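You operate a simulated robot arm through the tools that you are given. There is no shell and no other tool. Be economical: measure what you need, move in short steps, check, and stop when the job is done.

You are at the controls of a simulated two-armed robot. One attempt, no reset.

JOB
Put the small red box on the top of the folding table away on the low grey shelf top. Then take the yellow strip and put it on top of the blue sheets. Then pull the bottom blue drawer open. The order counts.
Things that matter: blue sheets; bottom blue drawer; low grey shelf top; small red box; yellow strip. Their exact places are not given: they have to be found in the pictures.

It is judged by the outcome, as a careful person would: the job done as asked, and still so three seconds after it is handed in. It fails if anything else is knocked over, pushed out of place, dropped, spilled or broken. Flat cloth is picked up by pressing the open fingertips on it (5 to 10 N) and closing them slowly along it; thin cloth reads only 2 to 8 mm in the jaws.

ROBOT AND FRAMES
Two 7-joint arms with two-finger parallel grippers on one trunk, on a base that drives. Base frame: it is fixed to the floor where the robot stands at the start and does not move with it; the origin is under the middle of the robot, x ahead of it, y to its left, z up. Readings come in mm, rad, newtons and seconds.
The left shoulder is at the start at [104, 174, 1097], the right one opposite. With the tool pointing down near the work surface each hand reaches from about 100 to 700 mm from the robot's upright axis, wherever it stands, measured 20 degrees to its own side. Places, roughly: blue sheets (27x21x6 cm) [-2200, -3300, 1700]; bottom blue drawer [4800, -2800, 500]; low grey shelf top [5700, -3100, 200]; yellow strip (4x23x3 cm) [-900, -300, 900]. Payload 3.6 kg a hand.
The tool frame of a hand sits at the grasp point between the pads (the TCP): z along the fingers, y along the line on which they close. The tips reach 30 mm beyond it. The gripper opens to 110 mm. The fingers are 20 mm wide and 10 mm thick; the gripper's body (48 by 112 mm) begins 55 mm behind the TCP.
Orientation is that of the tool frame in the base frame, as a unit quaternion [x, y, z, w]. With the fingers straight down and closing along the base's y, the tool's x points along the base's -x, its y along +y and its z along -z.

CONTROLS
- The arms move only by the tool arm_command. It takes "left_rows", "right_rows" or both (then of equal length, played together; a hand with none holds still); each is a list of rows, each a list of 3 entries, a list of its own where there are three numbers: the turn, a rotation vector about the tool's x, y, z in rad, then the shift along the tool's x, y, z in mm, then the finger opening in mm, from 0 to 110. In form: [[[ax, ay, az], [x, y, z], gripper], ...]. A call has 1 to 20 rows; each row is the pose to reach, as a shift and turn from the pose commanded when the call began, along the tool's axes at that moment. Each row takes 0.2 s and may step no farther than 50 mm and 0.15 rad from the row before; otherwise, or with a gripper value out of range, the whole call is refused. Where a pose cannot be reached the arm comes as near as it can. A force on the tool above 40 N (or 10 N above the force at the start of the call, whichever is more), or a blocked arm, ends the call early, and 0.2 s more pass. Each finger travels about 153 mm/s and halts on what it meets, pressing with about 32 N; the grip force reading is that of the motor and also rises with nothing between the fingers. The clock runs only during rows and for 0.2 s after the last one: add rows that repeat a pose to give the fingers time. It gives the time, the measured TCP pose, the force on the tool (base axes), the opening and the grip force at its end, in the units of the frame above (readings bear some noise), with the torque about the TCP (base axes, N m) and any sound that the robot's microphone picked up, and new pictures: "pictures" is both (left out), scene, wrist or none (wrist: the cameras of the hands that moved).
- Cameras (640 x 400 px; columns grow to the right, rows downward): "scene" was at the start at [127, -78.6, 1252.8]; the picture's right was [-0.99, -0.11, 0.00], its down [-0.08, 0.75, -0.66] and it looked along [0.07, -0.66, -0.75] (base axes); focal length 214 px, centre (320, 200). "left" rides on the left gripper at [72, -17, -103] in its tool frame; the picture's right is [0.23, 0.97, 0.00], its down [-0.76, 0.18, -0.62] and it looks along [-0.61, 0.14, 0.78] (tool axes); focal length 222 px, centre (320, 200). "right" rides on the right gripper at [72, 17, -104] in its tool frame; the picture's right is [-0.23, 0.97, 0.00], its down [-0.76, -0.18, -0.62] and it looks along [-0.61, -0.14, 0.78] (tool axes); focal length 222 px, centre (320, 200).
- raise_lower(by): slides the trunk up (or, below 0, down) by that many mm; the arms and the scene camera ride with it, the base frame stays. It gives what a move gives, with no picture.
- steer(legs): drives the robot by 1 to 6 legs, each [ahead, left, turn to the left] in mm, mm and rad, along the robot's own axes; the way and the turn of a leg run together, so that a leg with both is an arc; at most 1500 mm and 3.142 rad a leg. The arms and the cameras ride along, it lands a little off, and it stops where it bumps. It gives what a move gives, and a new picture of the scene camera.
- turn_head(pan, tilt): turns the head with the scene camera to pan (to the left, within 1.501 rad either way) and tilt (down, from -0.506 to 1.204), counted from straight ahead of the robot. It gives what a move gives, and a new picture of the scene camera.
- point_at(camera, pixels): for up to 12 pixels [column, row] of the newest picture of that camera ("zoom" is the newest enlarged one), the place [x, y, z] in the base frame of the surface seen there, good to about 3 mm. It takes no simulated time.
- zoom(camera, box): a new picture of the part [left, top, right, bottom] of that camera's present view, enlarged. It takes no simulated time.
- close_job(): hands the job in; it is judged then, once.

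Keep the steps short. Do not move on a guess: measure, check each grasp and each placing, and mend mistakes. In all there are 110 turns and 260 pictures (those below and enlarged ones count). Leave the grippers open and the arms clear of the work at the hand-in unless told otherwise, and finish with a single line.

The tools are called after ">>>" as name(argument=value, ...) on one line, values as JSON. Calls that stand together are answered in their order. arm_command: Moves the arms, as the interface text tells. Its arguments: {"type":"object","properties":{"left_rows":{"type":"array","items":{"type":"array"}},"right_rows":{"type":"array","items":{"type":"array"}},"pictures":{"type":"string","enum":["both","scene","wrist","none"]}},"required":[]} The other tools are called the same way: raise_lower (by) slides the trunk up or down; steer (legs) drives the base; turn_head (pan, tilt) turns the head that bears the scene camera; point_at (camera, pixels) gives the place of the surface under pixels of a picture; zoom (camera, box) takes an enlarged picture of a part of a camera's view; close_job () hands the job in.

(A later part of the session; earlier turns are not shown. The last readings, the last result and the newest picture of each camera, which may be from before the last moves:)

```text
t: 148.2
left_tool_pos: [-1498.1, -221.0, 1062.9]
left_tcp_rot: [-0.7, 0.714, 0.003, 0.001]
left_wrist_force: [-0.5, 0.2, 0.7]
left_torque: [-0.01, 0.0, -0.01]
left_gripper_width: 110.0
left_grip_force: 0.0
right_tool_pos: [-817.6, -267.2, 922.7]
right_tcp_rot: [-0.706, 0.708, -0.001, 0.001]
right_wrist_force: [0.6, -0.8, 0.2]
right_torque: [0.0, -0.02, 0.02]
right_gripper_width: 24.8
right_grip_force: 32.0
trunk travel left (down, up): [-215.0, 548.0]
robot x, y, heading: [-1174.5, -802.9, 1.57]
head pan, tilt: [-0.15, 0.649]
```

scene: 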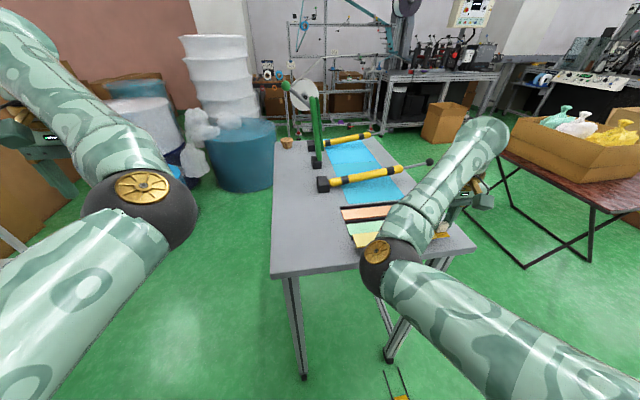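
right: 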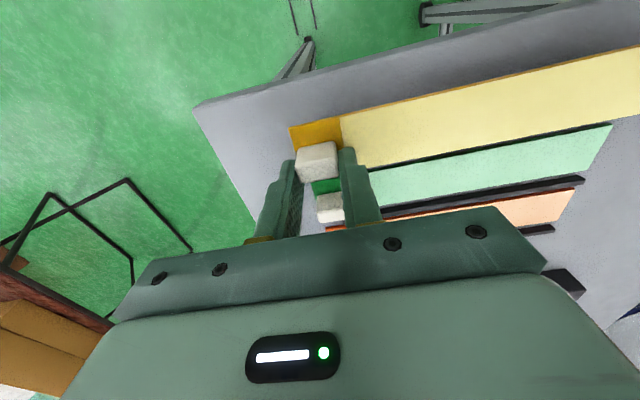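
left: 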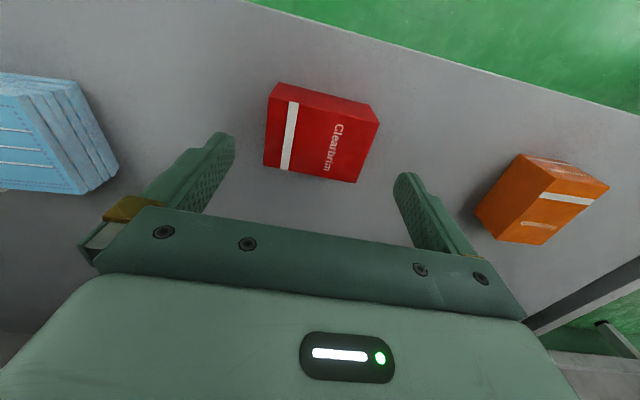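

The whole strip came up level. I'll lift it another 180 mm, then back the robot away from the table.

>>> arm_command(right_rows=[[[0, 0, 0], [0, 0, -30], 10], [[0, 0, 0], [0, 0, -60], 10], [[0, 0, 0], [0, 0, -90], 10], [[0, 0, 0], [0, 0, -120], 10], [[0, 0, 0], [0, 0, -150], 10], [[0, 0, 0], [0, 0, -180], 10], [[0, 0, 0], [0, 0, -180], 10]], pictures="both")

>>> steer(legs=[[-700, 0, 0]])

```text
t: 149.8
left_tool_pos: [-1497.8, -221.4, 1063.2]
left_tcp_rot: [-0.701, 0.714, 0.003, 0.0]
left_wrist_force: [0.2, -0.2, -0.1]
left_torque: [-0.04, 0.04, 0.03]
left_gripper_width: 110.1
left_grip_force: 0.0
right_tool_pos: [-817.8, -267.1, 1105.2]
right_tcp_rot: [-0.706, 0.708, -0.001, 0.001]
right_wrist_force: [1.2, 0.8, -0.5]
right_torque: [-0.04, -0.03, -0.01]
right_gripper_width: 24.6
right_grip_force: 31.9
trunk travel left (down, up): [-215.0, 548.0]
robot x, y, heading: [-1174.4, -807.4, 1.572]
head pan, tilt: [-0.15, 0.649]
```

scene: 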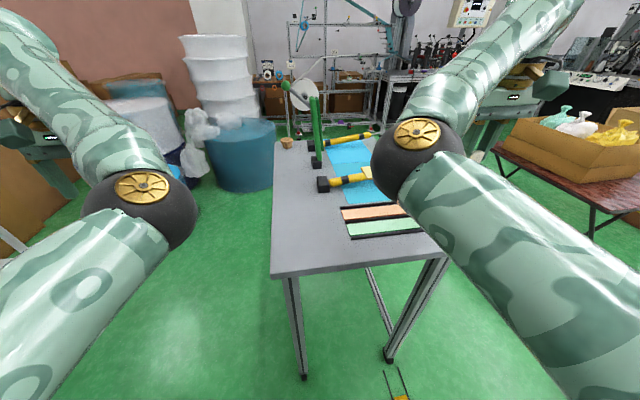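
right: 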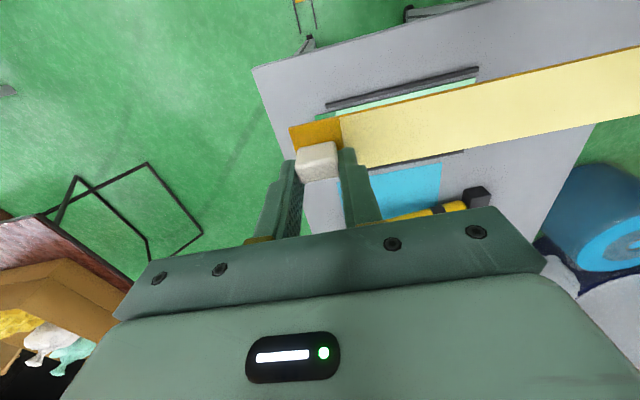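

```text
t: 153.6
left_tool_pos: [-1502.8, -925.4, 1063.5]
left_tcp_rot: [0.708, -0.706, -0.004, 0.0]
left_wrist_force: [-0.4, -0.8, 0.2]
left_torque: [0.0, 0.02, 0.02]
left_gripper_width: 110.1
left_grip_force: 0.1
right_tool_pos: [-822.0, -957.3, 1105.2]
right_tcp_rot: [0.714, -0.7, 0.001, -0.001]
right_wrist_force: [-0.4, 0.1, -0.3]
right_torque: [0.0, 0.01, 0.0]
right_gripper_width: 24.5
right_grip_force: 31.8
trunk travel left (down, up): [-215.0, 548.0]
robot x, y, heading: [-1165.0, -1497.3, 1.591]
head pan, tilt: [-0.15, 0.649]
```

scene: 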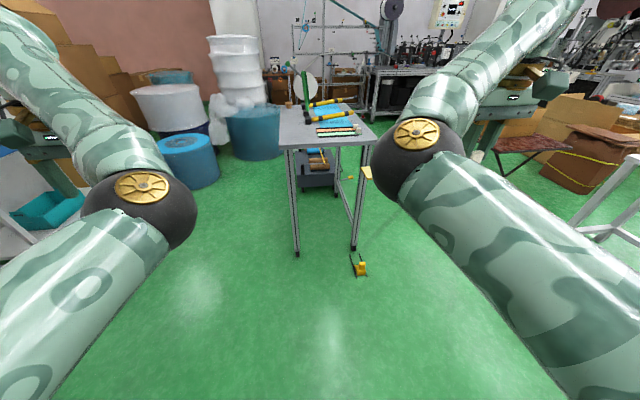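

The robot is clear of the table. I'll turn around to face the rack (heading -y) and look up at it.

>>> steer(legs=[[0, 0, 3.12]])

>>> turn_head(pan=-0.5, tilt=0.1)

```text
t: 161.6
left_tool_pos: [-792.4, -2051.5, 1063.9]
left_tcp_rot: [0.68, 0.733, -0.001, 0.003]
left_wrist_force: [0.5, -0.3, -1.3]
left_torque: [0.0, 0.01, 0.0]
left_gripper_width: 110.1
left_grip_force: 0.1
right_tool_pos: [-1473.8, -2068.7, 1105.0]
right_tcp_rot: [0.673, 0.739, 0.0, -0.002]
right_wrist_force: [-0.7, -0.4, 0.0]
right_torque: [0.0, 0.01, -0.02]
right_gripper_width: 24.2
right_grip_force: 32.2
trunk travel left (down, up): [-215.0, 548.0]
robot x, y, heading: [-1167.4, -1498.8, -1.478]
head pan, tilt: [-0.15, 0.649]
```

scene: 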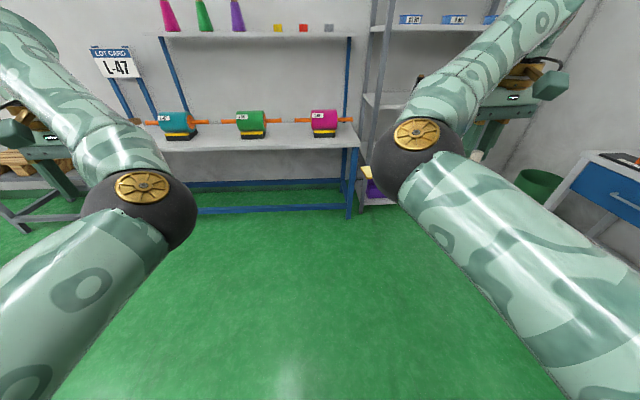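

```text
t: 162.5
left_tool_pos: [-792.0, -2050.7, 1064.6]
left_tcp_rot: [0.68, 0.734, 0.0, 0.003]
left_wrist_force: [0.2, 0.0, 0.3]
left_torque: [0.0, 0.02, 0.01]
left_gripper_width: 110.4
left_grip_force: 0.0
right_tool_pos: [-1473.7, -2068.8, 1104.4]
right_tcp_rot: [0.674, 0.738, -0.001, 0.0]
right_wrist_force: [0.1, -0.1, -0.3]
right_torque: [0.01, 0.03, -0.02]
right_gripper_width: 24.7
right_grip_force: 32.0
trunk travel left (down, up): [-215.0, 548.0]
robot x, y, heading: [-1170.3, -1501.4, -1.472]
head pan, tilt: [-0.499, 0.099]
```

scene: 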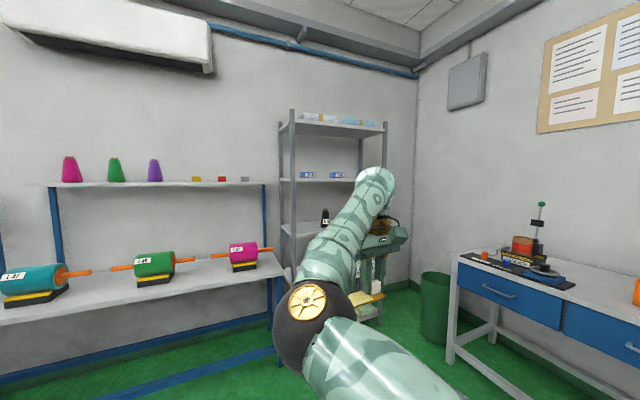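

The rack's top shelf holds two packs. I'll zoom and measure.

>>> zoom(camera="scene", box=[270, 95, 400, 176])

>>> point_at(camera="scene", pixels=[[318, 117], [356, 122], [335, 133], [295, 128], [383, 130], [291, 160], [386, 150], [310, 177]])

```text
4.92 times, centred on (335, 136) of scene
```

zoom: 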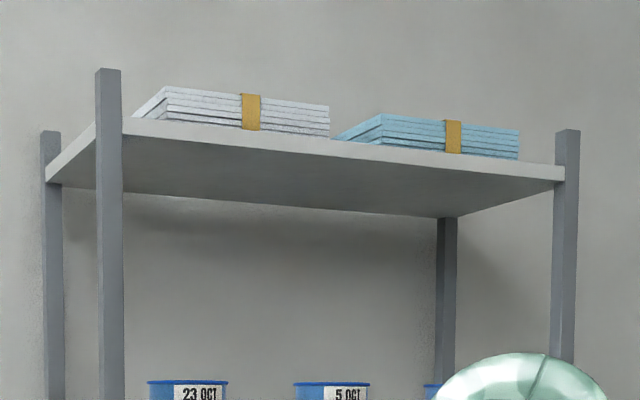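

```text
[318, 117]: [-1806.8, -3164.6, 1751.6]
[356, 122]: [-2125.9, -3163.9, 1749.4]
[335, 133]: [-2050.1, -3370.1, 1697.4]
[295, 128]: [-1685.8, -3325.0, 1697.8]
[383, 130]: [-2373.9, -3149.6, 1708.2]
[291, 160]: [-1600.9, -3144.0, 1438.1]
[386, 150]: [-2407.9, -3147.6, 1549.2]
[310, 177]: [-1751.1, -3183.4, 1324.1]
```

The blue sheets sit on the right of the top shelf (shelf z≈1700, front edge y≈-3148, pile top ≈1760). Before I go near, the left hand has to come back and up so it doesn't hit the rack.

>>> arm_command(left_rows=[[[0, 0, 0], [20, 0, -40], 110], [[0, 0, 0], [40, 0, -80], 110], [[0, 0, 0], [70, 0, -115], 110], [[0, 0, 0], [100, 0, -150], 110], [[0, 0, 0], [130, 0, -185], 110], [[0, 0, 0], [165, 0, -215], 110], [[0, 0, 0], [200, 0, -240], 110], [[0, 0, 0], [200, 0, -240], 110]], pictures="none")

>>> point_at(camera="scene", pixels=[[435, 345], [430, 280], [452, 262], [455, 365], [340, 120], [374, 124], [300, 115], [331, 119]])

```text
t: 164.3
left_tool_pos: [-782.1, -1852.9, 1303.7]
left_tcp_rot: [0.68, 0.733, 0.0, 0.003]
left_wrist_force: [0.3, -0.1, 0.5]
left_torque: [-0.02, -0.02, -0.04]
left_gripper_width: 109.9
left_grip_force: 0.1
left hand out of reach, approached as far as the arm can: row 1, 2, 3, 4, 6, 7, 8
right_tool_pos: [-1475.5, -2070.0, 1103.2]
right_tcp_rot: [0.673, 0.739, 0.001, -0.001]
right_wrist_force: [0.0, -0.7, -0.8]
right_torque: [-0.02, -0.02, 0.02]
right_gripper_width: 24.7
right_grip_force: 32.1
trunk travel left (down, up): [-215.0, 548.0]
robot x, y, heading: [-1168.4, -1499.5, -1.474]
head pan, tilt: [-0.499, 0.099]
```

```text
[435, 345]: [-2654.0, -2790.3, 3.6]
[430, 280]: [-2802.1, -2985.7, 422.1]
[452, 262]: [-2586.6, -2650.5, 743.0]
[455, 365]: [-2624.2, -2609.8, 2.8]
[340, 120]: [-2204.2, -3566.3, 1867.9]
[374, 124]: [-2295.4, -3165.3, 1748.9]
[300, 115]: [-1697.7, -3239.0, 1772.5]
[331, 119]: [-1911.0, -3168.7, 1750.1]
```

The left hand is clear now. I'll square the heading and drive to about (-1890,-2400), staying short of the rack.

>>> steer(legs=[[0, 0, -0.097], [0, -720, 0], [880, 0, 0]])

>>> raise_lower(by=545)

>>> turn_head(pan=-0.3, tilt=0.25)

```text
t: 172.9
left_tool_pos: [-1532.1, -2756.3, 1303.5]
left_tcp_rot: [0.716, 0.699, -0.001, 0.003]
left_wrist_force: [0.3, 0.3, -0.7]
left_torque: [0.03, -0.03, 0.0]
left_gripper_width: 110.0
left_grip_force: 0.0
right_tool_pos: [-2244.4, -2904.2, 1104.5]
right_tcp_rot: [0.709, 0.705, 0.001, -0.002]
right_wrist_force: [0.0, -0.6, -0.8]
right_torque: [0.0, 0.04, 0.0]
right_gripper_width: 24.5
right_grip_force: 31.9
trunk travel left (down, up): [-215.0, 548.0]
robot x, y, heading: [-1886.9, -2370.7, -1.57]
head pan, tilt: [-0.499, 0.099]
```

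scene: 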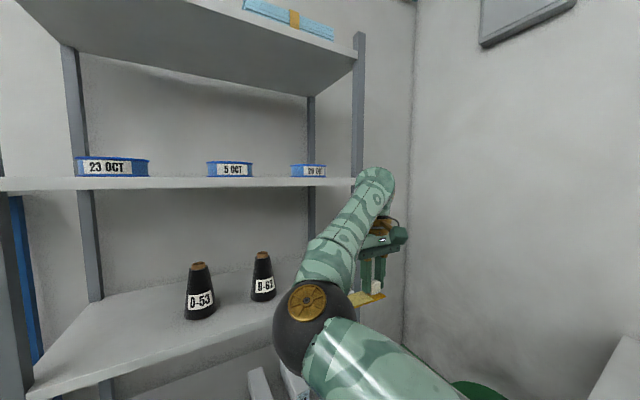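

```text
refused: 545 is not a number from -400 to 400
```

```text
t: 173.7
left_tool_pos: [-1533.2, -2757.2, 1305.2]
left_tcp_rot: [0.715, 0.7, -0.001, 0.003]
left_wrist_force: [-0.6, 0.2, -0.2]
left_torque: [0.0, 0.0, -0.04]
left_gripper_width: 109.9
left_grip_force: 0.1
right_tool_pos: [-2245.0, -2905.5, 1104.9]
right_tcp_rot: [0.709, 0.705, 0.0, -0.001]
right_wrist_force: [0.6, -0.2, -0.1]
right_torque: [0.0, 0.02, -0.02]
right_gripper_width: 24.4
right_grip_force: 32.1
trunk travel left (down, up): [-215.0, 548.0]
robot x, y, heading: [-1883.6, -2370.3, -1.58]
head pan, tilt: [-0.3, 0.25]
```

scene: 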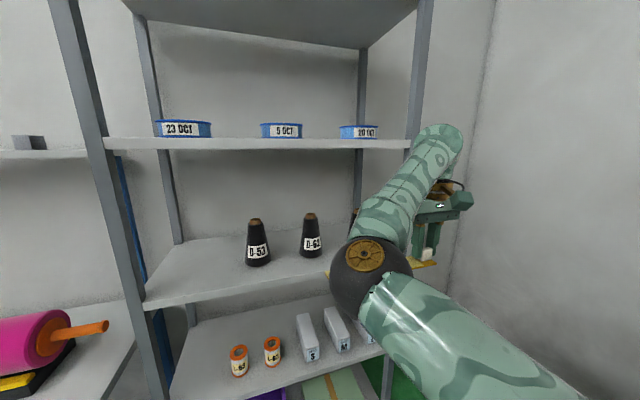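

The lift is limited to 400 mm a call, so I'll raise in two steps. Nothing is overhead.

>>> raise_lower(by=400)

>>> raise_lower(by=145)

>>> turn_head(pan=-0.2, tilt=0.35)

```text
t: 177.5
left_tool_pos: [-1532.1, -2756.8, 1704.5]
left_tcp_rot: [0.715, 0.699, 0.0, 0.004]
left_wrist_force: [-0.7, 0.5, -0.5]
left_torque: [-0.01, 0.0, 0.02]
left_gripper_width: 109.9
left_grip_force: 0.1
right_tool_pos: [-2245.5, -2906.0, 1505.5]
right_tcp_rot: [0.709, 0.705, -0.001, -0.001]
right_wrist_force: [0.7, 0.4, -0.2]
right_torque: [-0.01, 0.01, -0.03]
right_gripper_width: 24.7
right_grip_force: 31.9
trunk travel left (down, up): [-615.0, 148.0]
robot x, y, heading: [-1887.4, -2371.6, -1.571]
head pan, tilt: [-0.3, 0.25]
```

```text
t: 179.2
left_tool_pos: [-1534.1, -2757.5, 1849.2]
left_tcp_rot: [0.715, 0.699, 0.0, 0.004]
left_wrist_force: [0.5, -0.3, -0.7]
left_torque: [-0.01, 0.01, -0.02]
left_gripper_width: 109.9
left_grip_force: 0.0
right_tool_pos: [-2244.6, -2906.1, 1649.6]
right_tcp_rot: [0.709, 0.706, 0.0, 0.0]
right_wrist_force: [-1.1, -0.4, -0.1]
right_torque: [-0.02, 0.0, -0.01]
right_gripper_width: 24.9
right_grip_force: 32.0
trunk travel left (down, up): [-760.0, 3.0]
robot x, y, heading: [-1884.6, -2370.0, -1.573]
head pan, tilt: [-0.3, 0.25]
```

```text
t: 179.9
left_tool_pos: [-1533.7, -2757.3, 1848.7]
left_tcp_rot: [0.715, 0.699, -0.001, 0.002]
left_wrist_force: [0.2, -0.4, 0.3]
left_torque: [0.0, 0.02, -0.06]
left_gripper_width: 110.0
left_grip_force: 0.0
right_tool_pos: [-2244.4, -2905.2, 1649.5]
right_tcp_rot: [0.709, 0.705, -0.001, -0.001]
right_wrist_force: [-0.4, 1.0, -0.5]
right_torque: [-0.01, 0.02, 0.02]
right_gripper_width: 24.9
right_grip_force: 32.0
trunk travel left (down, up): [-760.0, 3.0]
robot x, y, heading: [-1884.2, -2367.9, -1.576]
head pan, tilt: [-0.201, 0.351]
```

scene: 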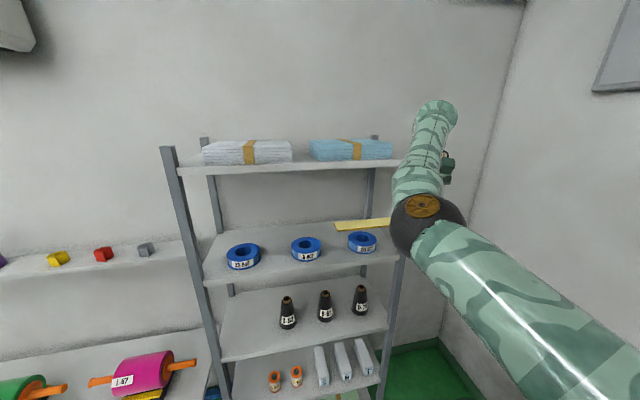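

The sheets are now in view from slightly above. I'll raise the right hand 215 mm to z≈1865, still in front of the rack.

>>> arm_command(right_rows=[[[0, 0, 0], [0, 0, -36], 10], [[0, 0, 0], [0, 0, -72], 10], [[0, 0, 0], [0, 0, -108], 10], [[0, 0, 0], [0, 0, -144], 10], [[0, 0, 0], [0, 0, -180], 10], [[0, 0, 0], [0, 0, -215], 10], [[0, 0, 0], [0, 0, -215], 10]], pictures="both")

>>> point_at(camera="scene", pixels=[[312, 142], [352, 140], [388, 142], [318, 158], [385, 158], [350, 150], [356, 143], [290, 148], [310, 168], [395, 163], [375, 137]])

>>> zoom(camera="scene", box=[280, 110, 420, 197])

```text
t: 181.5
left_tool_pos: [-1537.0, -2758.3, 1849.6]
left_tcp_rot: [0.715, 0.699, 0.0, 0.004]
left_wrist_force: [-0.4, -1.0, -0.7]
left_torque: [0.05, -0.04, 0.0]
left_gripper_width: 110.1
left_grip_force: 0.1
right_tool_pos: [-2223.9, -2885.7, 1777.4]
right_tcp_rot: [0.709, 0.705, 0.0, 0.0]
right_wrist_force: [0.4, -0.4, -0.1]
right_torque: [-0.01, 0.02, -0.01]
right_gripper_width: 24.6
right_grip_force: 32.1
right hand out of reach, approached as far as the arm can: row 3, 4, 5, 6, 7
trunk travel left (down, up): [-760.0, 3.0]
robot x, y, heading: [-1888.6, -2370.7, -1.572]
head pan, tilt: [-0.201, 0.351]
```

scene: 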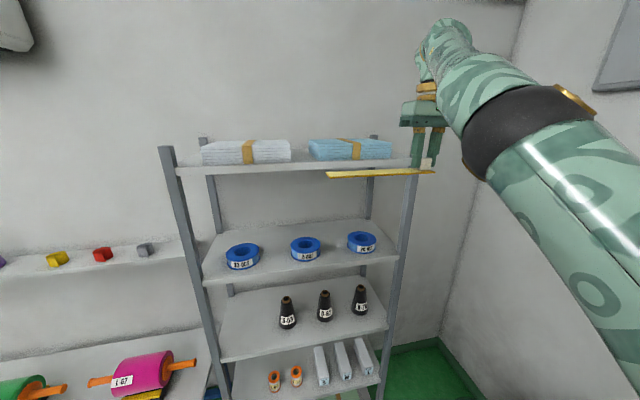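
right: 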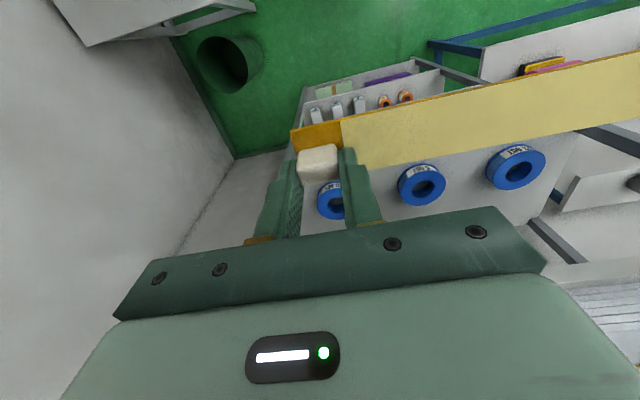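

```text
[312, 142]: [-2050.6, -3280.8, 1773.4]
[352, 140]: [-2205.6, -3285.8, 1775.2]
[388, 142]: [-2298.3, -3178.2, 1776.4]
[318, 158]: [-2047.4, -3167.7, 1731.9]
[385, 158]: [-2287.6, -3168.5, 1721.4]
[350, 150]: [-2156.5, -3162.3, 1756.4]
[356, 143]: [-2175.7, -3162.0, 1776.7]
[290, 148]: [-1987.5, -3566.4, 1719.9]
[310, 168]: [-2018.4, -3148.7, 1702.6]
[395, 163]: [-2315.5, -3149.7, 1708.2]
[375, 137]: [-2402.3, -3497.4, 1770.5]
```

```text
4.57 times, centred on (350, 154) of scene
```

zoom: 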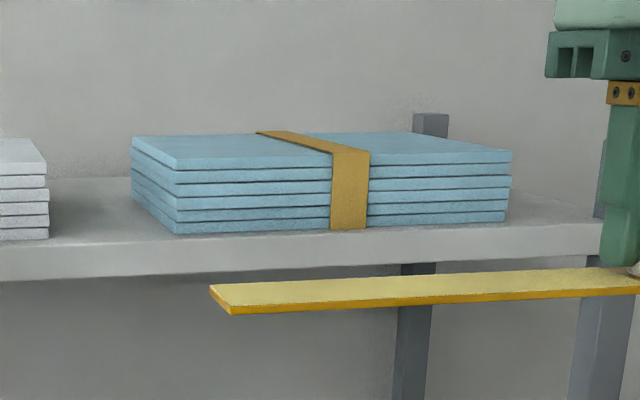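

The pile's top is z≈1776, spanning x -2300 to -2040 and y -3163 to about -3370. The right elbow has swung outward; I'll try raising the remaining 70 mm.

>>> arm_command(right_rows=[[[0, 0, 0], [0, 0, -25], 10], [[0, 0, 0], [0, 0, -50], 10], [[0, 0, 0], [0, 0, -75], 10], [[0, 0, 0], [0, 0, -75], 10]], pictures="scene")

```text
t: 182.5
left_tool_pos: [-1533.5, -2754.3, 1850.3]
left_tcp_rot: [0.715, 0.7, -0.001, 0.003]
left_wrist_force: [-0.8, -0.3, -0.4]
left_torque: [-0.05, -0.04, -0.01]
left_gripper_width: 110.0
left_grip_force: 0.0
right_tool_pos: [-2213.3, -2849.9, 1829.1]
right_tcp_rot: [0.709, 0.705, -0.001, 0.001]
right_wrist_force: [-0.5, 0.6, -0.9]
right_torque: [-0.02, 0.01, 0.0]
right_gripper_width: 24.7
right_grip_force: 32.3
right hand out of reach, approached as far as the arm can: row 1, 2, 3, 4
trunk travel left (down, up): [-760.0, 3.0]
robot x, y, heading: [-1886.7, -2374.6, -1.577]
head pan, tilt: [-0.201, 0.351]
```

scene: 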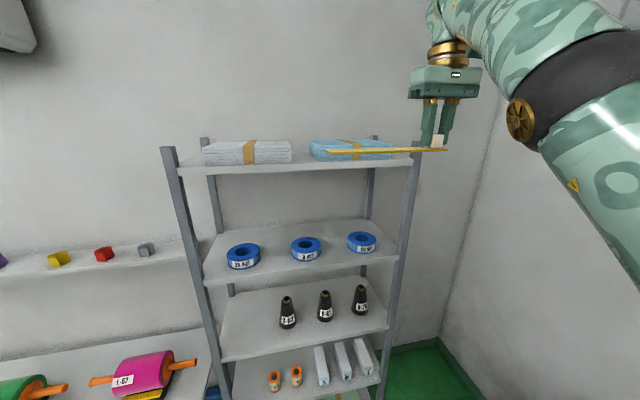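

I have z 1829 at 475 mm ahead. Bringing the hand more in front of its shoulder should give more height and reach, so I'll move it 120 mm inward and up a bit.

>>> arm_command(right_rows=[[[0, 0, 0], [0, 30, -4], 10], [[0, 0, 0], [0, 60, -8], 10], [[0, 0, 0], [0, 90, -12], 10], [[0, 0, 0], [0, 120, -16], 10], [[0, 0, 0], [-10, 120, -16], 10], [[0, 0, 0], [-10, 120, -16], 10]], pictures="scene")

```text
t: 183.9
left_tool_pos: [-1535.0, -2757.6, 1849.5]
left_tcp_rot: [0.715, 0.699, -0.001, 0.003]
left_wrist_force: [0.0, 0.1, 0.2]
left_torque: [-0.03, -0.02, -0.02]
left_gripper_width: 109.9
left_grip_force: 0.0
right_tool_pos: [-2096.1, -2855.6, 1830.8]
right_tcp_rot: [0.709, 0.705, 0.001, 0.001]
right_wrist_force: [-0.9, 0.8, -0.5]
right_torque: [-0.05, -0.01, 0.0]
right_gripper_width: 24.5
right_grip_force: 32.2
right hand out of reach, approached as far as the arm can: row 3, 4, 5, 6
trunk travel left (down, up): [-760.0, 3.0]
robot x, y, heading: [-1886.0, -2367.6, -1.576]
head pan, tilt: [-0.201, 0.351]
```

scene: 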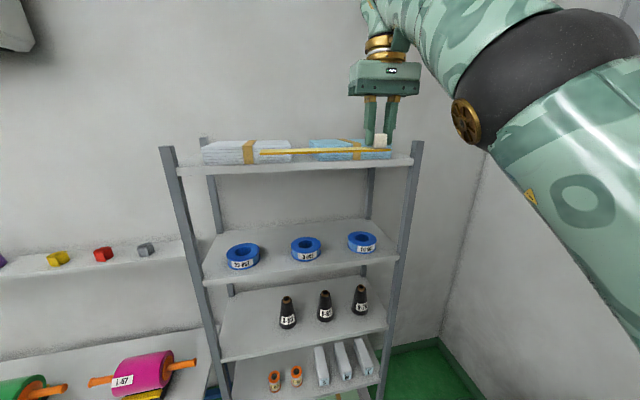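

The hand is at 488 mm ahead, z 1831, so the strip bottom is about 17 mm above the pile's top. I'll check that the strip is level, the elbow's room to the wall, and the post tops.

>>> point_at(camera="scene", pixels=[[265, 152], [320, 151], [370, 149], [468, 122], [600, 45], [540, 100], [415, 145], [168, 152], [480, 200], [560, 250], [386, 158], [316, 158]])

>>> zoom(camera="scene", box=[240, 100, 430, 200])

```text
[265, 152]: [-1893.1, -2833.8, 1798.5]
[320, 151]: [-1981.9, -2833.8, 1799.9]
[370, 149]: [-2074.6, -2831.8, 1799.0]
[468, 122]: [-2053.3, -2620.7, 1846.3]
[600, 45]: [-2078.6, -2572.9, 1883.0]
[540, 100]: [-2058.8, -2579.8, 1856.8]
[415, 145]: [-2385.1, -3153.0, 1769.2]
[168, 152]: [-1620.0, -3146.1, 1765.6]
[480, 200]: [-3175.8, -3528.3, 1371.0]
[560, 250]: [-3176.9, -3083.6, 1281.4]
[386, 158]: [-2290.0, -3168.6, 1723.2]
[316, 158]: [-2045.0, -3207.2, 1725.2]
```

```text
3.37 times, centred on (335, 150) of scene
```

zoom: 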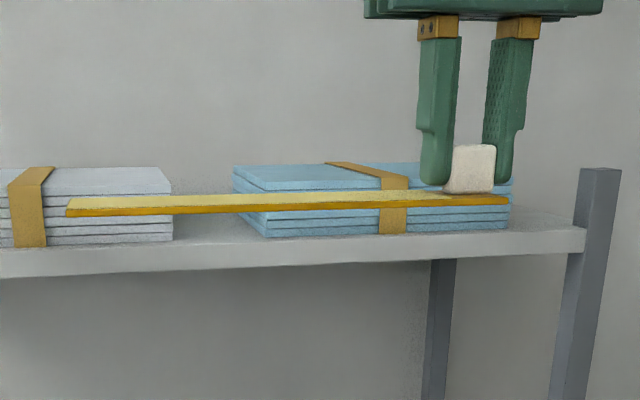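

The strip is level, with its top at 1799. I'll strafe right 173 mm, then drive ahead 370 mm to bring it over the pile; both hands clear the posts, whose tops are at 1769.

>>> steer(legs=[[0, -173, 0], [250, 0, 0]])

```text
t: 186.8
left_tool_pos: [-1706.0, -3004.6, 1850.2]
left_tcp_rot: [0.715, 0.699, -0.001, 0.004]
left_wrist_force: [0.3, -0.1, 0.6]
left_torque: [-0.02, -0.03, 0.04]
left_gripper_width: 110.0
left_grip_force: 0.1
right_tool_pos: [-2267.2, -3104.0, 1831.6]
right_tcp_rot: [0.709, 0.705, -0.003, 0.001]
right_wrist_force: [0.3, 0.2, -0.6]
right_torque: [-0.02, 0.04, -0.02]
right_gripper_width: 24.8
right_grip_force: 31.3
trunk travel left (down, up): [-760.0, 3.0]
robot x, y, heading: [-2055.9, -2619.2, -1.577]
head pan, tilt: [-0.201, 0.351]
```

scene: 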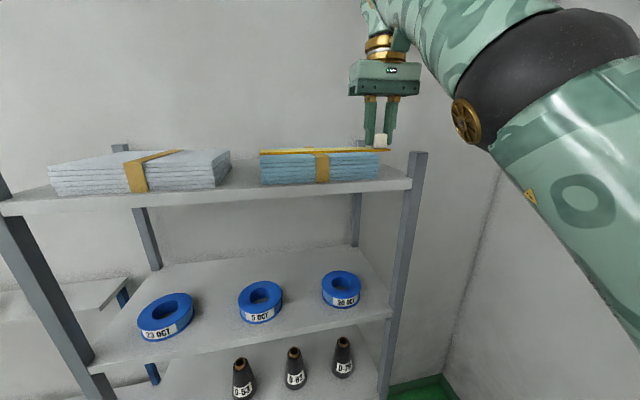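

The strip lines up with the pile in x. Ahead another 125 mm.

>>> steer(legs=[[125, 0, 0]])

>>> zoom(camera="scene", box=[200, 100, 440, 250])

>>> zoom(camera="right", box=[0, 0, 640, 400])

```text
t: 188.1
left_tool_pos: [-1705.8, -3125.0, 1852.1]
left_tcp_rot: [0.714, 0.7, -0.002, 0.005]
left_wrist_force: [-0.2, 0.2, -0.9]
left_torque: [-0.04, 0.01, -0.04]
left_gripper_width: 110.1
left_grip_force: 0.1
right_tool_pos: [-2266.1, -3224.2, 1833.6]
right_tcp_rot: [0.708, 0.706, -0.002, 0.002]
right_wrist_force: [-0.4, 0.4, -0.4]
right_torque: [-0.05, 0.02, 0.0]
right_gripper_width: 24.5
right_grip_force: 31.5
trunk travel left (down, up): [-760.0, 3.0]
robot x, y, heading: [-2058.5, -2750.0, -1.57]
head pan, tilt: [-0.201, 0.351]
```

scene: 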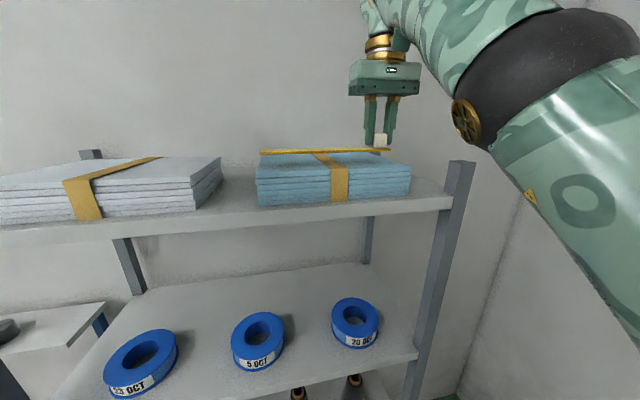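

```text
2.67 times, centred on (320, 175) of scene
```

zoom: 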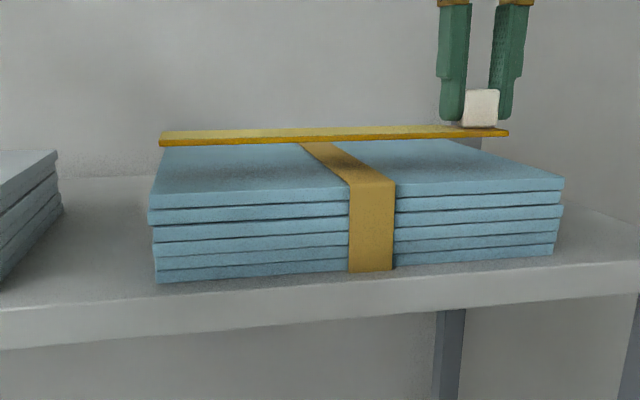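

```text
1.00 times, centred on (320, 200) of right (not enlarged: the box is as wide or as high as the picture)
```

zoom: 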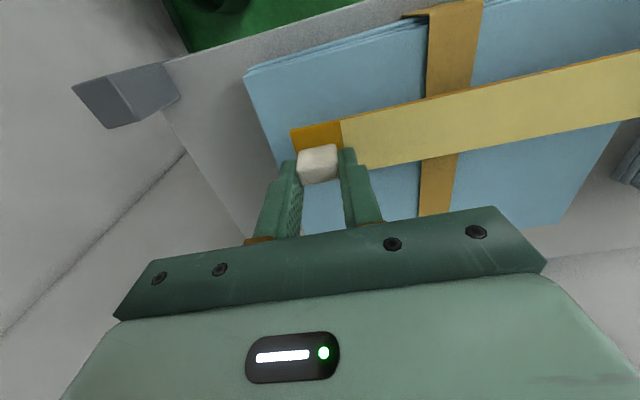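

>>> point_at(camera="right", pixels=[[250, 82], [275, 150], [292, 132], [440, 60], [380, 200], [600, 150], [430, 190]])

>>> point_at(camera="scene", pixels=[[257, 171], [260, 160], [262, 155], [262, 153], [410, 167], [330, 165], [345, 160]])

```text
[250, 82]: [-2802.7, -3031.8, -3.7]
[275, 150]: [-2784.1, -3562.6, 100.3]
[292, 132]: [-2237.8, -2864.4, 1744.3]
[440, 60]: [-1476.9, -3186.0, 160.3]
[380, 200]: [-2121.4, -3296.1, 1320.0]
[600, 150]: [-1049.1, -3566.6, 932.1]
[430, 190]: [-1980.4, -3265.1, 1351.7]
```

```text
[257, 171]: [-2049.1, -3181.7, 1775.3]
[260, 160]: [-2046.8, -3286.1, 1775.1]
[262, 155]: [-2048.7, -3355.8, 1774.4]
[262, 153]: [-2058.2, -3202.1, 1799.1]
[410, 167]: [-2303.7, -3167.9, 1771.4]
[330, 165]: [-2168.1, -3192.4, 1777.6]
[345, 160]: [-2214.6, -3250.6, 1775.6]
```

The strip end is at x≈-2057 (pile edge -2047) and the other end is at about -2281 (pile edge -2303), so all of it is over the pile. I'll lower gently.

>>> arm_command(right_rows=[[[0, 0, 0], [0, -4, 6], 10], [[0, 0, 0], [0, -4, 12], 10], [[0, 0, 0], [0, -4, 16], 10], [[0, 0, 0], [0, -4, 16], 10]], pictures="none")

>>> zoom(camera="scene", box=[240, 110, 430, 220])

```text
t: 189.1
left_tool_pos: [-1705.6, -3134.9, 1850.1]
left_tcp_rot: [0.714, 0.7, 0.0, 0.004]
left_wrist_force: [0.5, -0.3, -0.6]
left_torque: [-0.02, -0.01, 0.0]
left_gripper_width: 110.1
left_grip_force: 0.1
right_tool_pos: [-2270.9, -3235.4, 1815.6]
right_tcp_rot: [0.708, 0.706, -0.002, 0.0]
right_wrist_force: [0.8, -0.5, -0.9]
right_torque: [0.01, 0.03, 0.0]
right_gripper_width: 24.6
right_grip_force: 32.0
trunk travel left (down, up): [-760.0, 3.0]
robot x, y, heading: [-2059.2, -2750.0, -1.571]
head pan, tilt: [-0.201, 0.351]
```

```text
3.37 times, centred on (335, 165) of scene
```

zoom: 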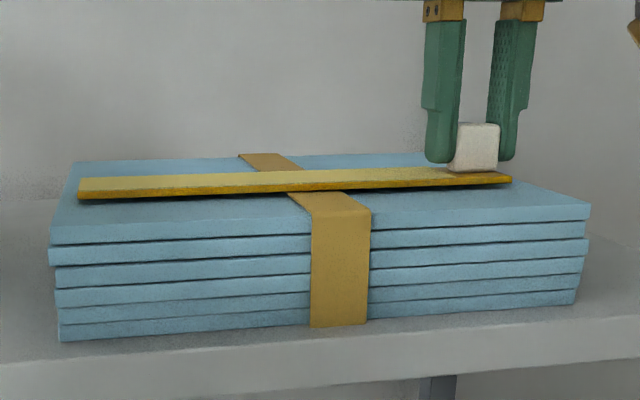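

It's hovering a few mm above. Down in 1 mm steps.

>>> arm_command(right_rows=[[[0, 0, 0], [0, 0, 1], 10], [[0, 0, 0], [0, 0, 2], 10], [[0, 0, 0], [0, 0, 3], 10], [[0, 0, 0], [0, 0, 3], 10]], pictures="none")

```text
t: 190.1
left_tool_pos: [-1706.6, -3131.6, 1851.2]
left_tcp_rot: [0.715, 0.699, -0.002, 0.003]
left_wrist_force: [-0.9, 0.1, -1.0]
left_torque: [-0.01, -0.01, -0.02]
left_gripper_width: 110.0
left_grip_force: 0.2
right_tool_pos: [-2271.4, -3232.1, 1813.7]
right_tcp_rot: [0.709, 0.706, -0.002, 0.0]
right_wrist_force: [0.2, -0.1, 5.6]
right_torque: [-0.03, -0.08, 0.04]
right_gripper_width: 24.8
right_grip_force: 32.0
trunk travel left (down, up): [-760.0, 3.0]
robot x, y, heading: [-2056.0, -2745.6, -1.572]
head pan, tilt: [-0.201, 0.351]
```

There's contact at 5.6 N. I'll open slowly, then rise straight up.

>>> arm_command(right_rows=[[[0, 0, 0], [0, 0, -1], 28], [[0, 0, 0], [0, 0, -1], 36], [[0, 0, 0], [0, 0, -1], 46], [[0, 0, 0], [0, 0, -1], 50], [[0, 0, 0], [0, 0, -1], 50]], pictures="none")

>>> arm_command(right_rows=[[[0, 0, 0], [0, 0, -10], 50], [[0, 0, 0], [5, 0, -25], 50], [[0, 0, 0], [25, 0, -35], 50], [[0, 0, 0], [25, 0, -35], 50]], pictures="scene")

>>> zoom(camera="scene", box=[240, 110, 430, 220])

```text
t: 191.2
left_tool_pos: [-1705.8, -3133.4, 1849.7]
left_tcp_rot: [0.714, 0.7, -0.001, 0.003]
left_wrist_force: [0.6, 0.0, -0.6]
left_torque: [0.01, 0.02, 0.02]
left_gripper_width: 109.9
left_grip_force: 0.1
right_tool_pos: [-2271.6, -3231.9, 1813.4]
right_tcp_rot: [0.708, 0.706, -0.003, 0.001]
right_wrist_force: [0.1, 0.4, 0.0]
right_torque: [0.02, 0.0, 0.02]
right_gripper_width: 50.2
right_grip_force: 0.0
trunk travel left (down, up): [-760.0, 3.0]
robot x, y, heading: [-2058.4, -2749.0, -1.576]
head pan, tilt: [-0.201, 0.351]
```

```text
t: 192.2
left_tool_pos: [-1705.0, -3132.3, 1849.4]
left_tcp_rot: [0.715, 0.699, -0.002, 0.003]
left_wrist_force: [-0.1, -0.2, 0.3]
left_torque: [0.0, 0.03, 0.01]
left_gripper_width: 110.2
left_grip_force: 0.1
right_tool_pos: [-2270.6, -3208.0, 1848.6]
right_tcp_rot: [0.708, 0.706, -0.002, 0.001]
right_wrist_force: [-0.2, 0.9, 0.4]
right_torque: [0.0, -0.01, -0.02]
right_gripper_width: 50.1
right_grip_force: 0.1
trunk travel left (down, up): [-760.0, 3.0]
robot x, y, heading: [-2059.3, -2750.7, -1.572]
head pan, tilt: [-0.201, 0.351]
```

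scene: 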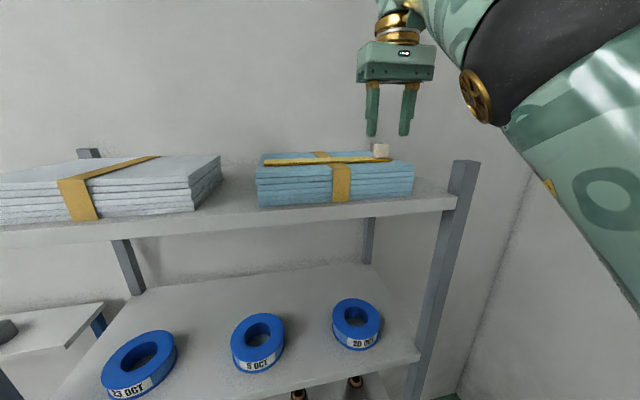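

```text
3.37 times, centred on (335, 165) of scene
```

zoom: 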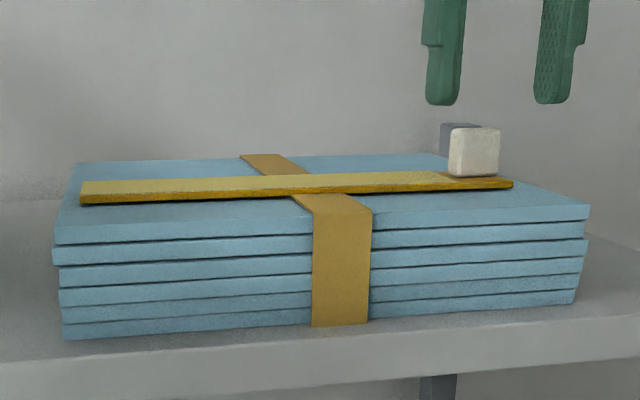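

The strip lies flat and fully on the blue sheets. I'll back away from the rack and lower the trunk.

>>> steer(legs=[[-550, 0, 0]])

>>> zoom(camera="scene", box=[180, 80, 440, 243])

>>> raise_lower(by=-400)

>>> raise_lower(by=-145)

```text
t: 195.4
left_tool_pos: [-1705.9, -2595.4, 1848.3]
left_tcp_rot: [0.718, 0.696, -0.001, 0.002]
left_wrist_force: [-1.2, -0.5, 0.2]
left_torque: [0.0, 0.0, 0.0]
left_gripper_width: 109.7
left_grip_force: 0.1
right_tool_pos: [-2272.7, -2662.3, 1846.2]
right_tcp_rot: [0.712, 0.702, -0.001, 0.0]
right_wrist_force: [1.2, -0.1, 0.6]
right_torque: [0.03, 0.02, -0.03]
right_gripper_width: 50.1
right_grip_force: 0.0
trunk travel left (down, up): [-760.0, 3.0]
robot x, y, heading: [-2055.6, -2202.6, -1.586]
head pan, tilt: [-0.201, 0.351]
```

scene: 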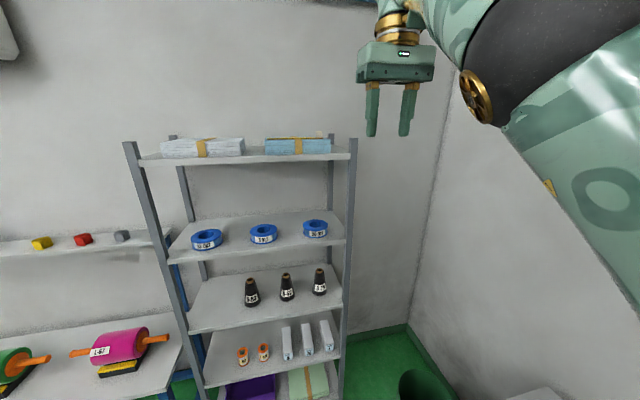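

```text
2.45 times, centred on (310, 162) of scene
```

zoom: 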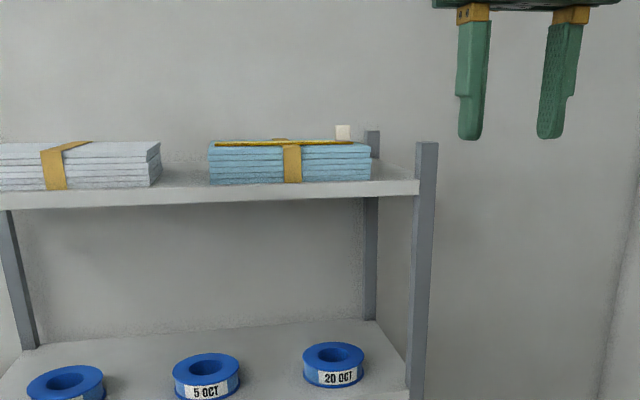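

```text
t: 199.2
left_tool_pos: [-1705.9, -2592.0, 1449.6]
left_tcp_rot: [0.718, 0.696, -0.002, 0.004]
left_wrist_force: [0.2, 0.5, 0.7]
left_torque: [0.02, -0.02, 0.02]
left_gripper_width: 110.0
left_grip_force: 0.1
right_tool_pos: [-2272.8, -2661.7, 1448.9]
right_tcp_rot: [0.713, 0.701, -0.002, 0.001]
right_wrist_force: [0.1, 0.9, 0.7]
right_torque: [-0.01, -0.02, 0.0]
right_gripper_width: 50.0
right_grip_force: 0.1
trunk travel left (down, up): [-360.0, 403.0]
robot x, y, heading: [-2057.8, -2202.5, -1.583]
head pan, tilt: [-0.201, 0.351]
```

```text
t: 200.9
left_tool_pos: [-1707.3, -2591.9, 1305.6]
left_tcp_rot: [0.718, 0.696, -0.001, 0.003]
left_wrist_force: [-0.3, 0.2, -0.4]
left_torque: [0.01, 0.04, 0.0]
left_gripper_width: 109.7
left_grip_force: 0.1
right_tool_pos: [-2272.8, -2689.3, 1282.5]
right_tcp_rot: [0.712, 0.702, 0.018, -0.018]
right_wrist_force: [-0.1, 0.2, 0.0]
right_torque: [-0.03, 0.03, 0.05]
right_gripper_width: 50.3
right_grip_force: 0.1
trunk travel left (down, up): [-215.0, 548.0]
robot x, y, heading: [-2054.2, -2200.3, -1.581]
head pan, tilt: [-0.201, 0.351]
```

The strip is still in place from a distance. Now I'll drive back towards the drawer bench, first turning to +x.

>>> steer(legs=[[0, 0, 1.581], [1500, -75, 0], [1500, -75, 0], [900, 0, 0]])

>>> turn_head(pan=0, tilt=0.35)

```text
refused: leg 2 is longer than a leg can be; nothing moved
```

```text
t: 201.7
left_tool_pos: [-1704.8, -2592.5, 1305.0]
left_tcp_rot: [0.717, 0.697, 0.0, 0.003]
left_wrist_force: [0.4, 0.8, 0.2]
left_torque: [0.01, -0.02, 0.03]
left_gripper_width: 109.9
left_grip_force: 0.1
right_tool_pos: [-2273.2, -2691.4, 1281.9]
right_tcp_rot: [0.712, 0.702, 0.018, -0.02]
right_wrist_force: [-0.5, -0.5, -0.4]
right_torque: [0.02, 0.01, 0.04]
right_gripper_width: 50.1
right_grip_force: 0.2
trunk travel left (down, up): [-215.0, 548.0]
robot x, y, heading: [-2055.4, -2207.8, -1.583]
head pan, tilt: [0.0, 0.351]
```

scene: 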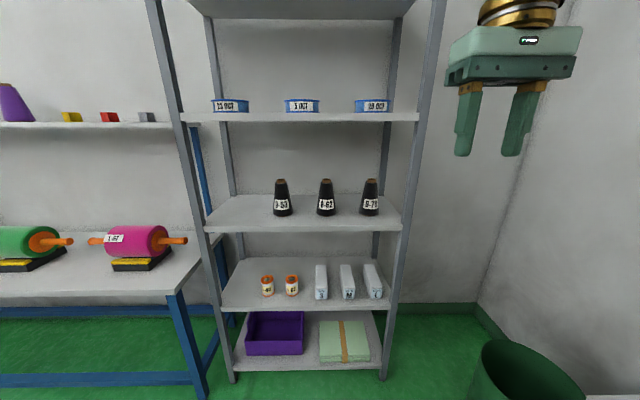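

>>> steer(legs=[[0, 0, 1.583], [1450, -75, 0], [1450, -75, 0], [900, 0, 0]])

```text
t: 224.1
left_tool_pos: [2162.5, -1835.0, 1303.5]
left_tcp_rot: [-0.016, 1.0, 0.002, 0.003]
left_wrist_force: [0.4, -0.3, -0.1]
left_torque: [0.02, -0.02, -0.02]
left_gripper_width: 110.2
left_grip_force: 0.0
right_tool_pos: [2296.6, -2394.3, 1281.5]
right_tcp_rot: [-0.024, 0.999, -0.001, -0.026]
right_wrist_force: [0.1, 0.4, -0.1]
right_torque: [-0.01, 0.02, 0.03]
right_gripper_width: 50.0
right_grip_force: 0.0
trunk travel left (down, up): [-215.0, 548.0]
robot x, y, heading: [1794.0, -2210.4, 0.045]
head pan, tilt: [0.0, 0.351]
```

scene: 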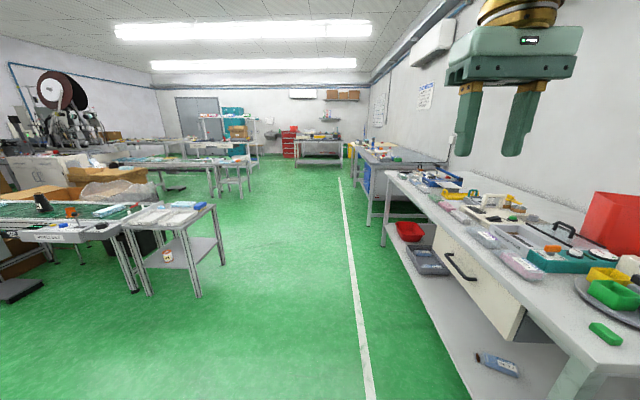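

The aisle is clear. On to about (5000,-2030), then I'll turn to face the drawers.

>>> steer(legs=[[0, 0, -0.045], [1400, 70, 0], [1400, 60, 0], [400, 50, 0], [0, 0, -1.571]])

>>> turn_head(pan=0, tilt=0.65)

```text
t: 244.0
left_tool_pos: [5348.8, -2441.2, 1305.6]
left_tcp_rot: [0.712, 0.702, -0.001, 0.004]
left_wrist_force: [0.0, 0.6, -0.7]
left_torque: [0.01, 0.0, 0.02]
left_gripper_width: 109.9
left_grip_force: 0.1
right_tool_pos: [4784.5, -2548.3, 1281.5]
right_tcp_rot: [0.705, 0.709, 0.018, -0.019]
right_wrist_force: [1.0, -0.1, -0.9]
right_torque: [-0.01, 0.03, 0.01]
right_gripper_width: 50.1
right_grip_force: 0.0
trunk travel left (down, up): [-215.0, 548.0]
robot x, y, heading: [4994.8, -2057.9, -1.564]
head pan, tilt: [0.0, 0.351]
```

scene: 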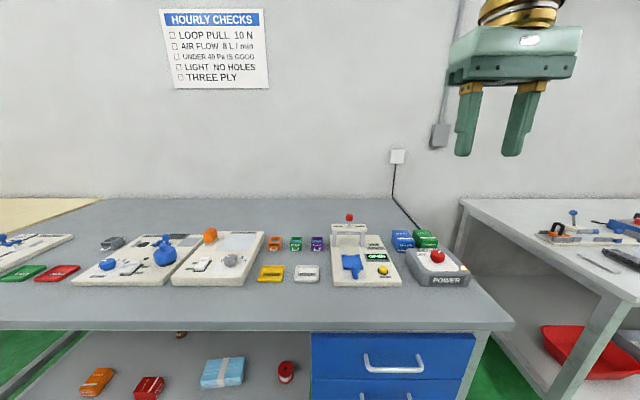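

```text
t: 244.8
left_tool_pos: [5349.3, -2440.3, 1304.2]
left_tcp_rot: [0.712, 0.702, -0.001, 0.003]
left_wrist_force: [-0.5, -0.1, 0.2]
left_torque: [0.03, 0.01, 0.0]
left_gripper_width: 110.0
left_grip_force: 0.0
right_tool_pos: [4784.5, -2548.7, 1281.6]
right_tcp_rot: [0.706, 0.708, 0.018, -0.019]
right_wrist_force: [-0.5, 0.1, 0.7]
right_torque: [-0.01, -0.02, 0.03]
right_gripper_width: 50.0
right_grip_force: 0.1
trunk travel left (down, up): [-215.0, 548.0]
robot x, y, heading: [4993.8, -2058.6, -1.567]
head pan, tilt: [0.0, 0.649]
```

scene: 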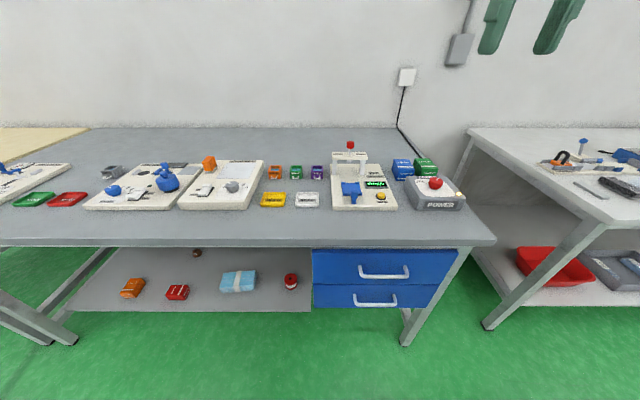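

Both drawers are in view, with the bottom handle at about (375,303). I'll measure the handle, then back off 250 mm for room to turn the hand.

>>> zoom(camera="scene", box=[300, 235, 460, 335])

```text
4.00 times, centred on (380, 285) of scene
```

zoom: 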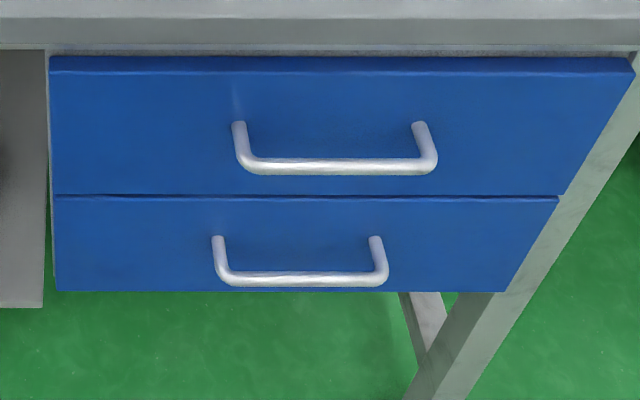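

>>> point_at(camera="zoom", pixels=[[300, 276], [300, 280], [300, 284], [240, 278], [370, 278], [218, 245], [375, 245], [335, 166], [60, 285], [500, 288], [300, 194], [300, 30]])

>>> steer(legs=[[-250, 0, 0]])

>>> raise_lower(by=-200)

```text
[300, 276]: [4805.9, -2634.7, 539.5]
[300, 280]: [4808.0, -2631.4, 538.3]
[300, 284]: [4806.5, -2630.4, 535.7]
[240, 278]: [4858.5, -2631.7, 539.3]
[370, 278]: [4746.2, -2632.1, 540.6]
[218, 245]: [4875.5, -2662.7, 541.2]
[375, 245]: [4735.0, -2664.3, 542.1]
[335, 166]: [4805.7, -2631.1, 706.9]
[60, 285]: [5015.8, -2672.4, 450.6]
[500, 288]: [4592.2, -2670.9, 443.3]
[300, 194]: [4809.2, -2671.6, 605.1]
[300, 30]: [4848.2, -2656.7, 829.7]
```

```text
t: 246.6
left_tool_pos: [5348.9, -2186.6, 1305.4]
left_tcp_rot: [0.711, 0.703, -0.002, 0.004]
left_wrist_force: [-0.1, 0.0, -0.2]
left_torque: [-0.05, -0.01, 0.01]
left_gripper_width: 110.1
left_grip_force: 0.1
right_tool_pos: [4784.0, -2295.4, 1280.7]
right_tcp_rot: [0.705, 0.708, 0.017, -0.018]
right_wrist_force: [-0.6, -0.2, -0.1]
right_torque: [-0.01, 0.02, -0.01]
right_gripper_width: 50.1
right_grip_force: 0.1
trunk travel left (down, up): [-215.0, 548.0]
robot x, y, heading: [4994.4, -1805.5, -1.563]
head pan, tilt: [0.0, 0.649]
```

scene: 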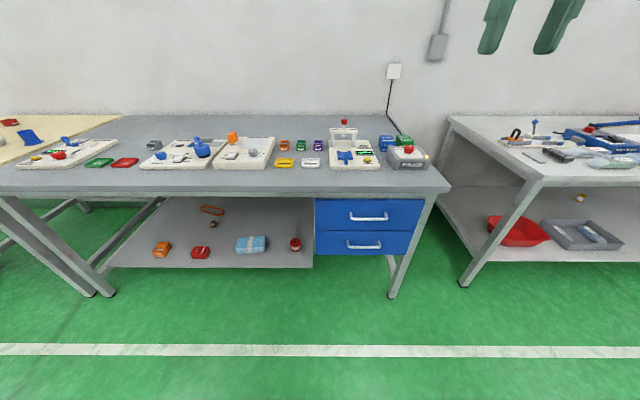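

```text
t: 248.8
left_tool_pos: [5351.5, -2322.1, 1015.9]
left_tcp_rot: [0.705, 0.696, 0.095, -0.096]
left_wrist_force: [-0.7, -0.4, 1.0]
left_torque: [-0.03, 0.0, 0.0]
left_gripper_width: 109.9
left_grip_force: 0.2
right_tool_pos: [4786.1, -2422.5, 964.0]
right_tcp_rot: [0.695, 0.7, 0.113, -0.117]
right_wrist_force: [-0.6, -0.4, -1.0]
right_torque: [0.01, -0.02, 0.03]
right_gripper_width: 49.6
right_grip_force: 0.1
trunk travel left (down, up): [-15.0, 748.0]
robot x, y, heading: [4991.5, -1802.5, -1.563]
head pan, tilt: [0.0, 0.649]
```

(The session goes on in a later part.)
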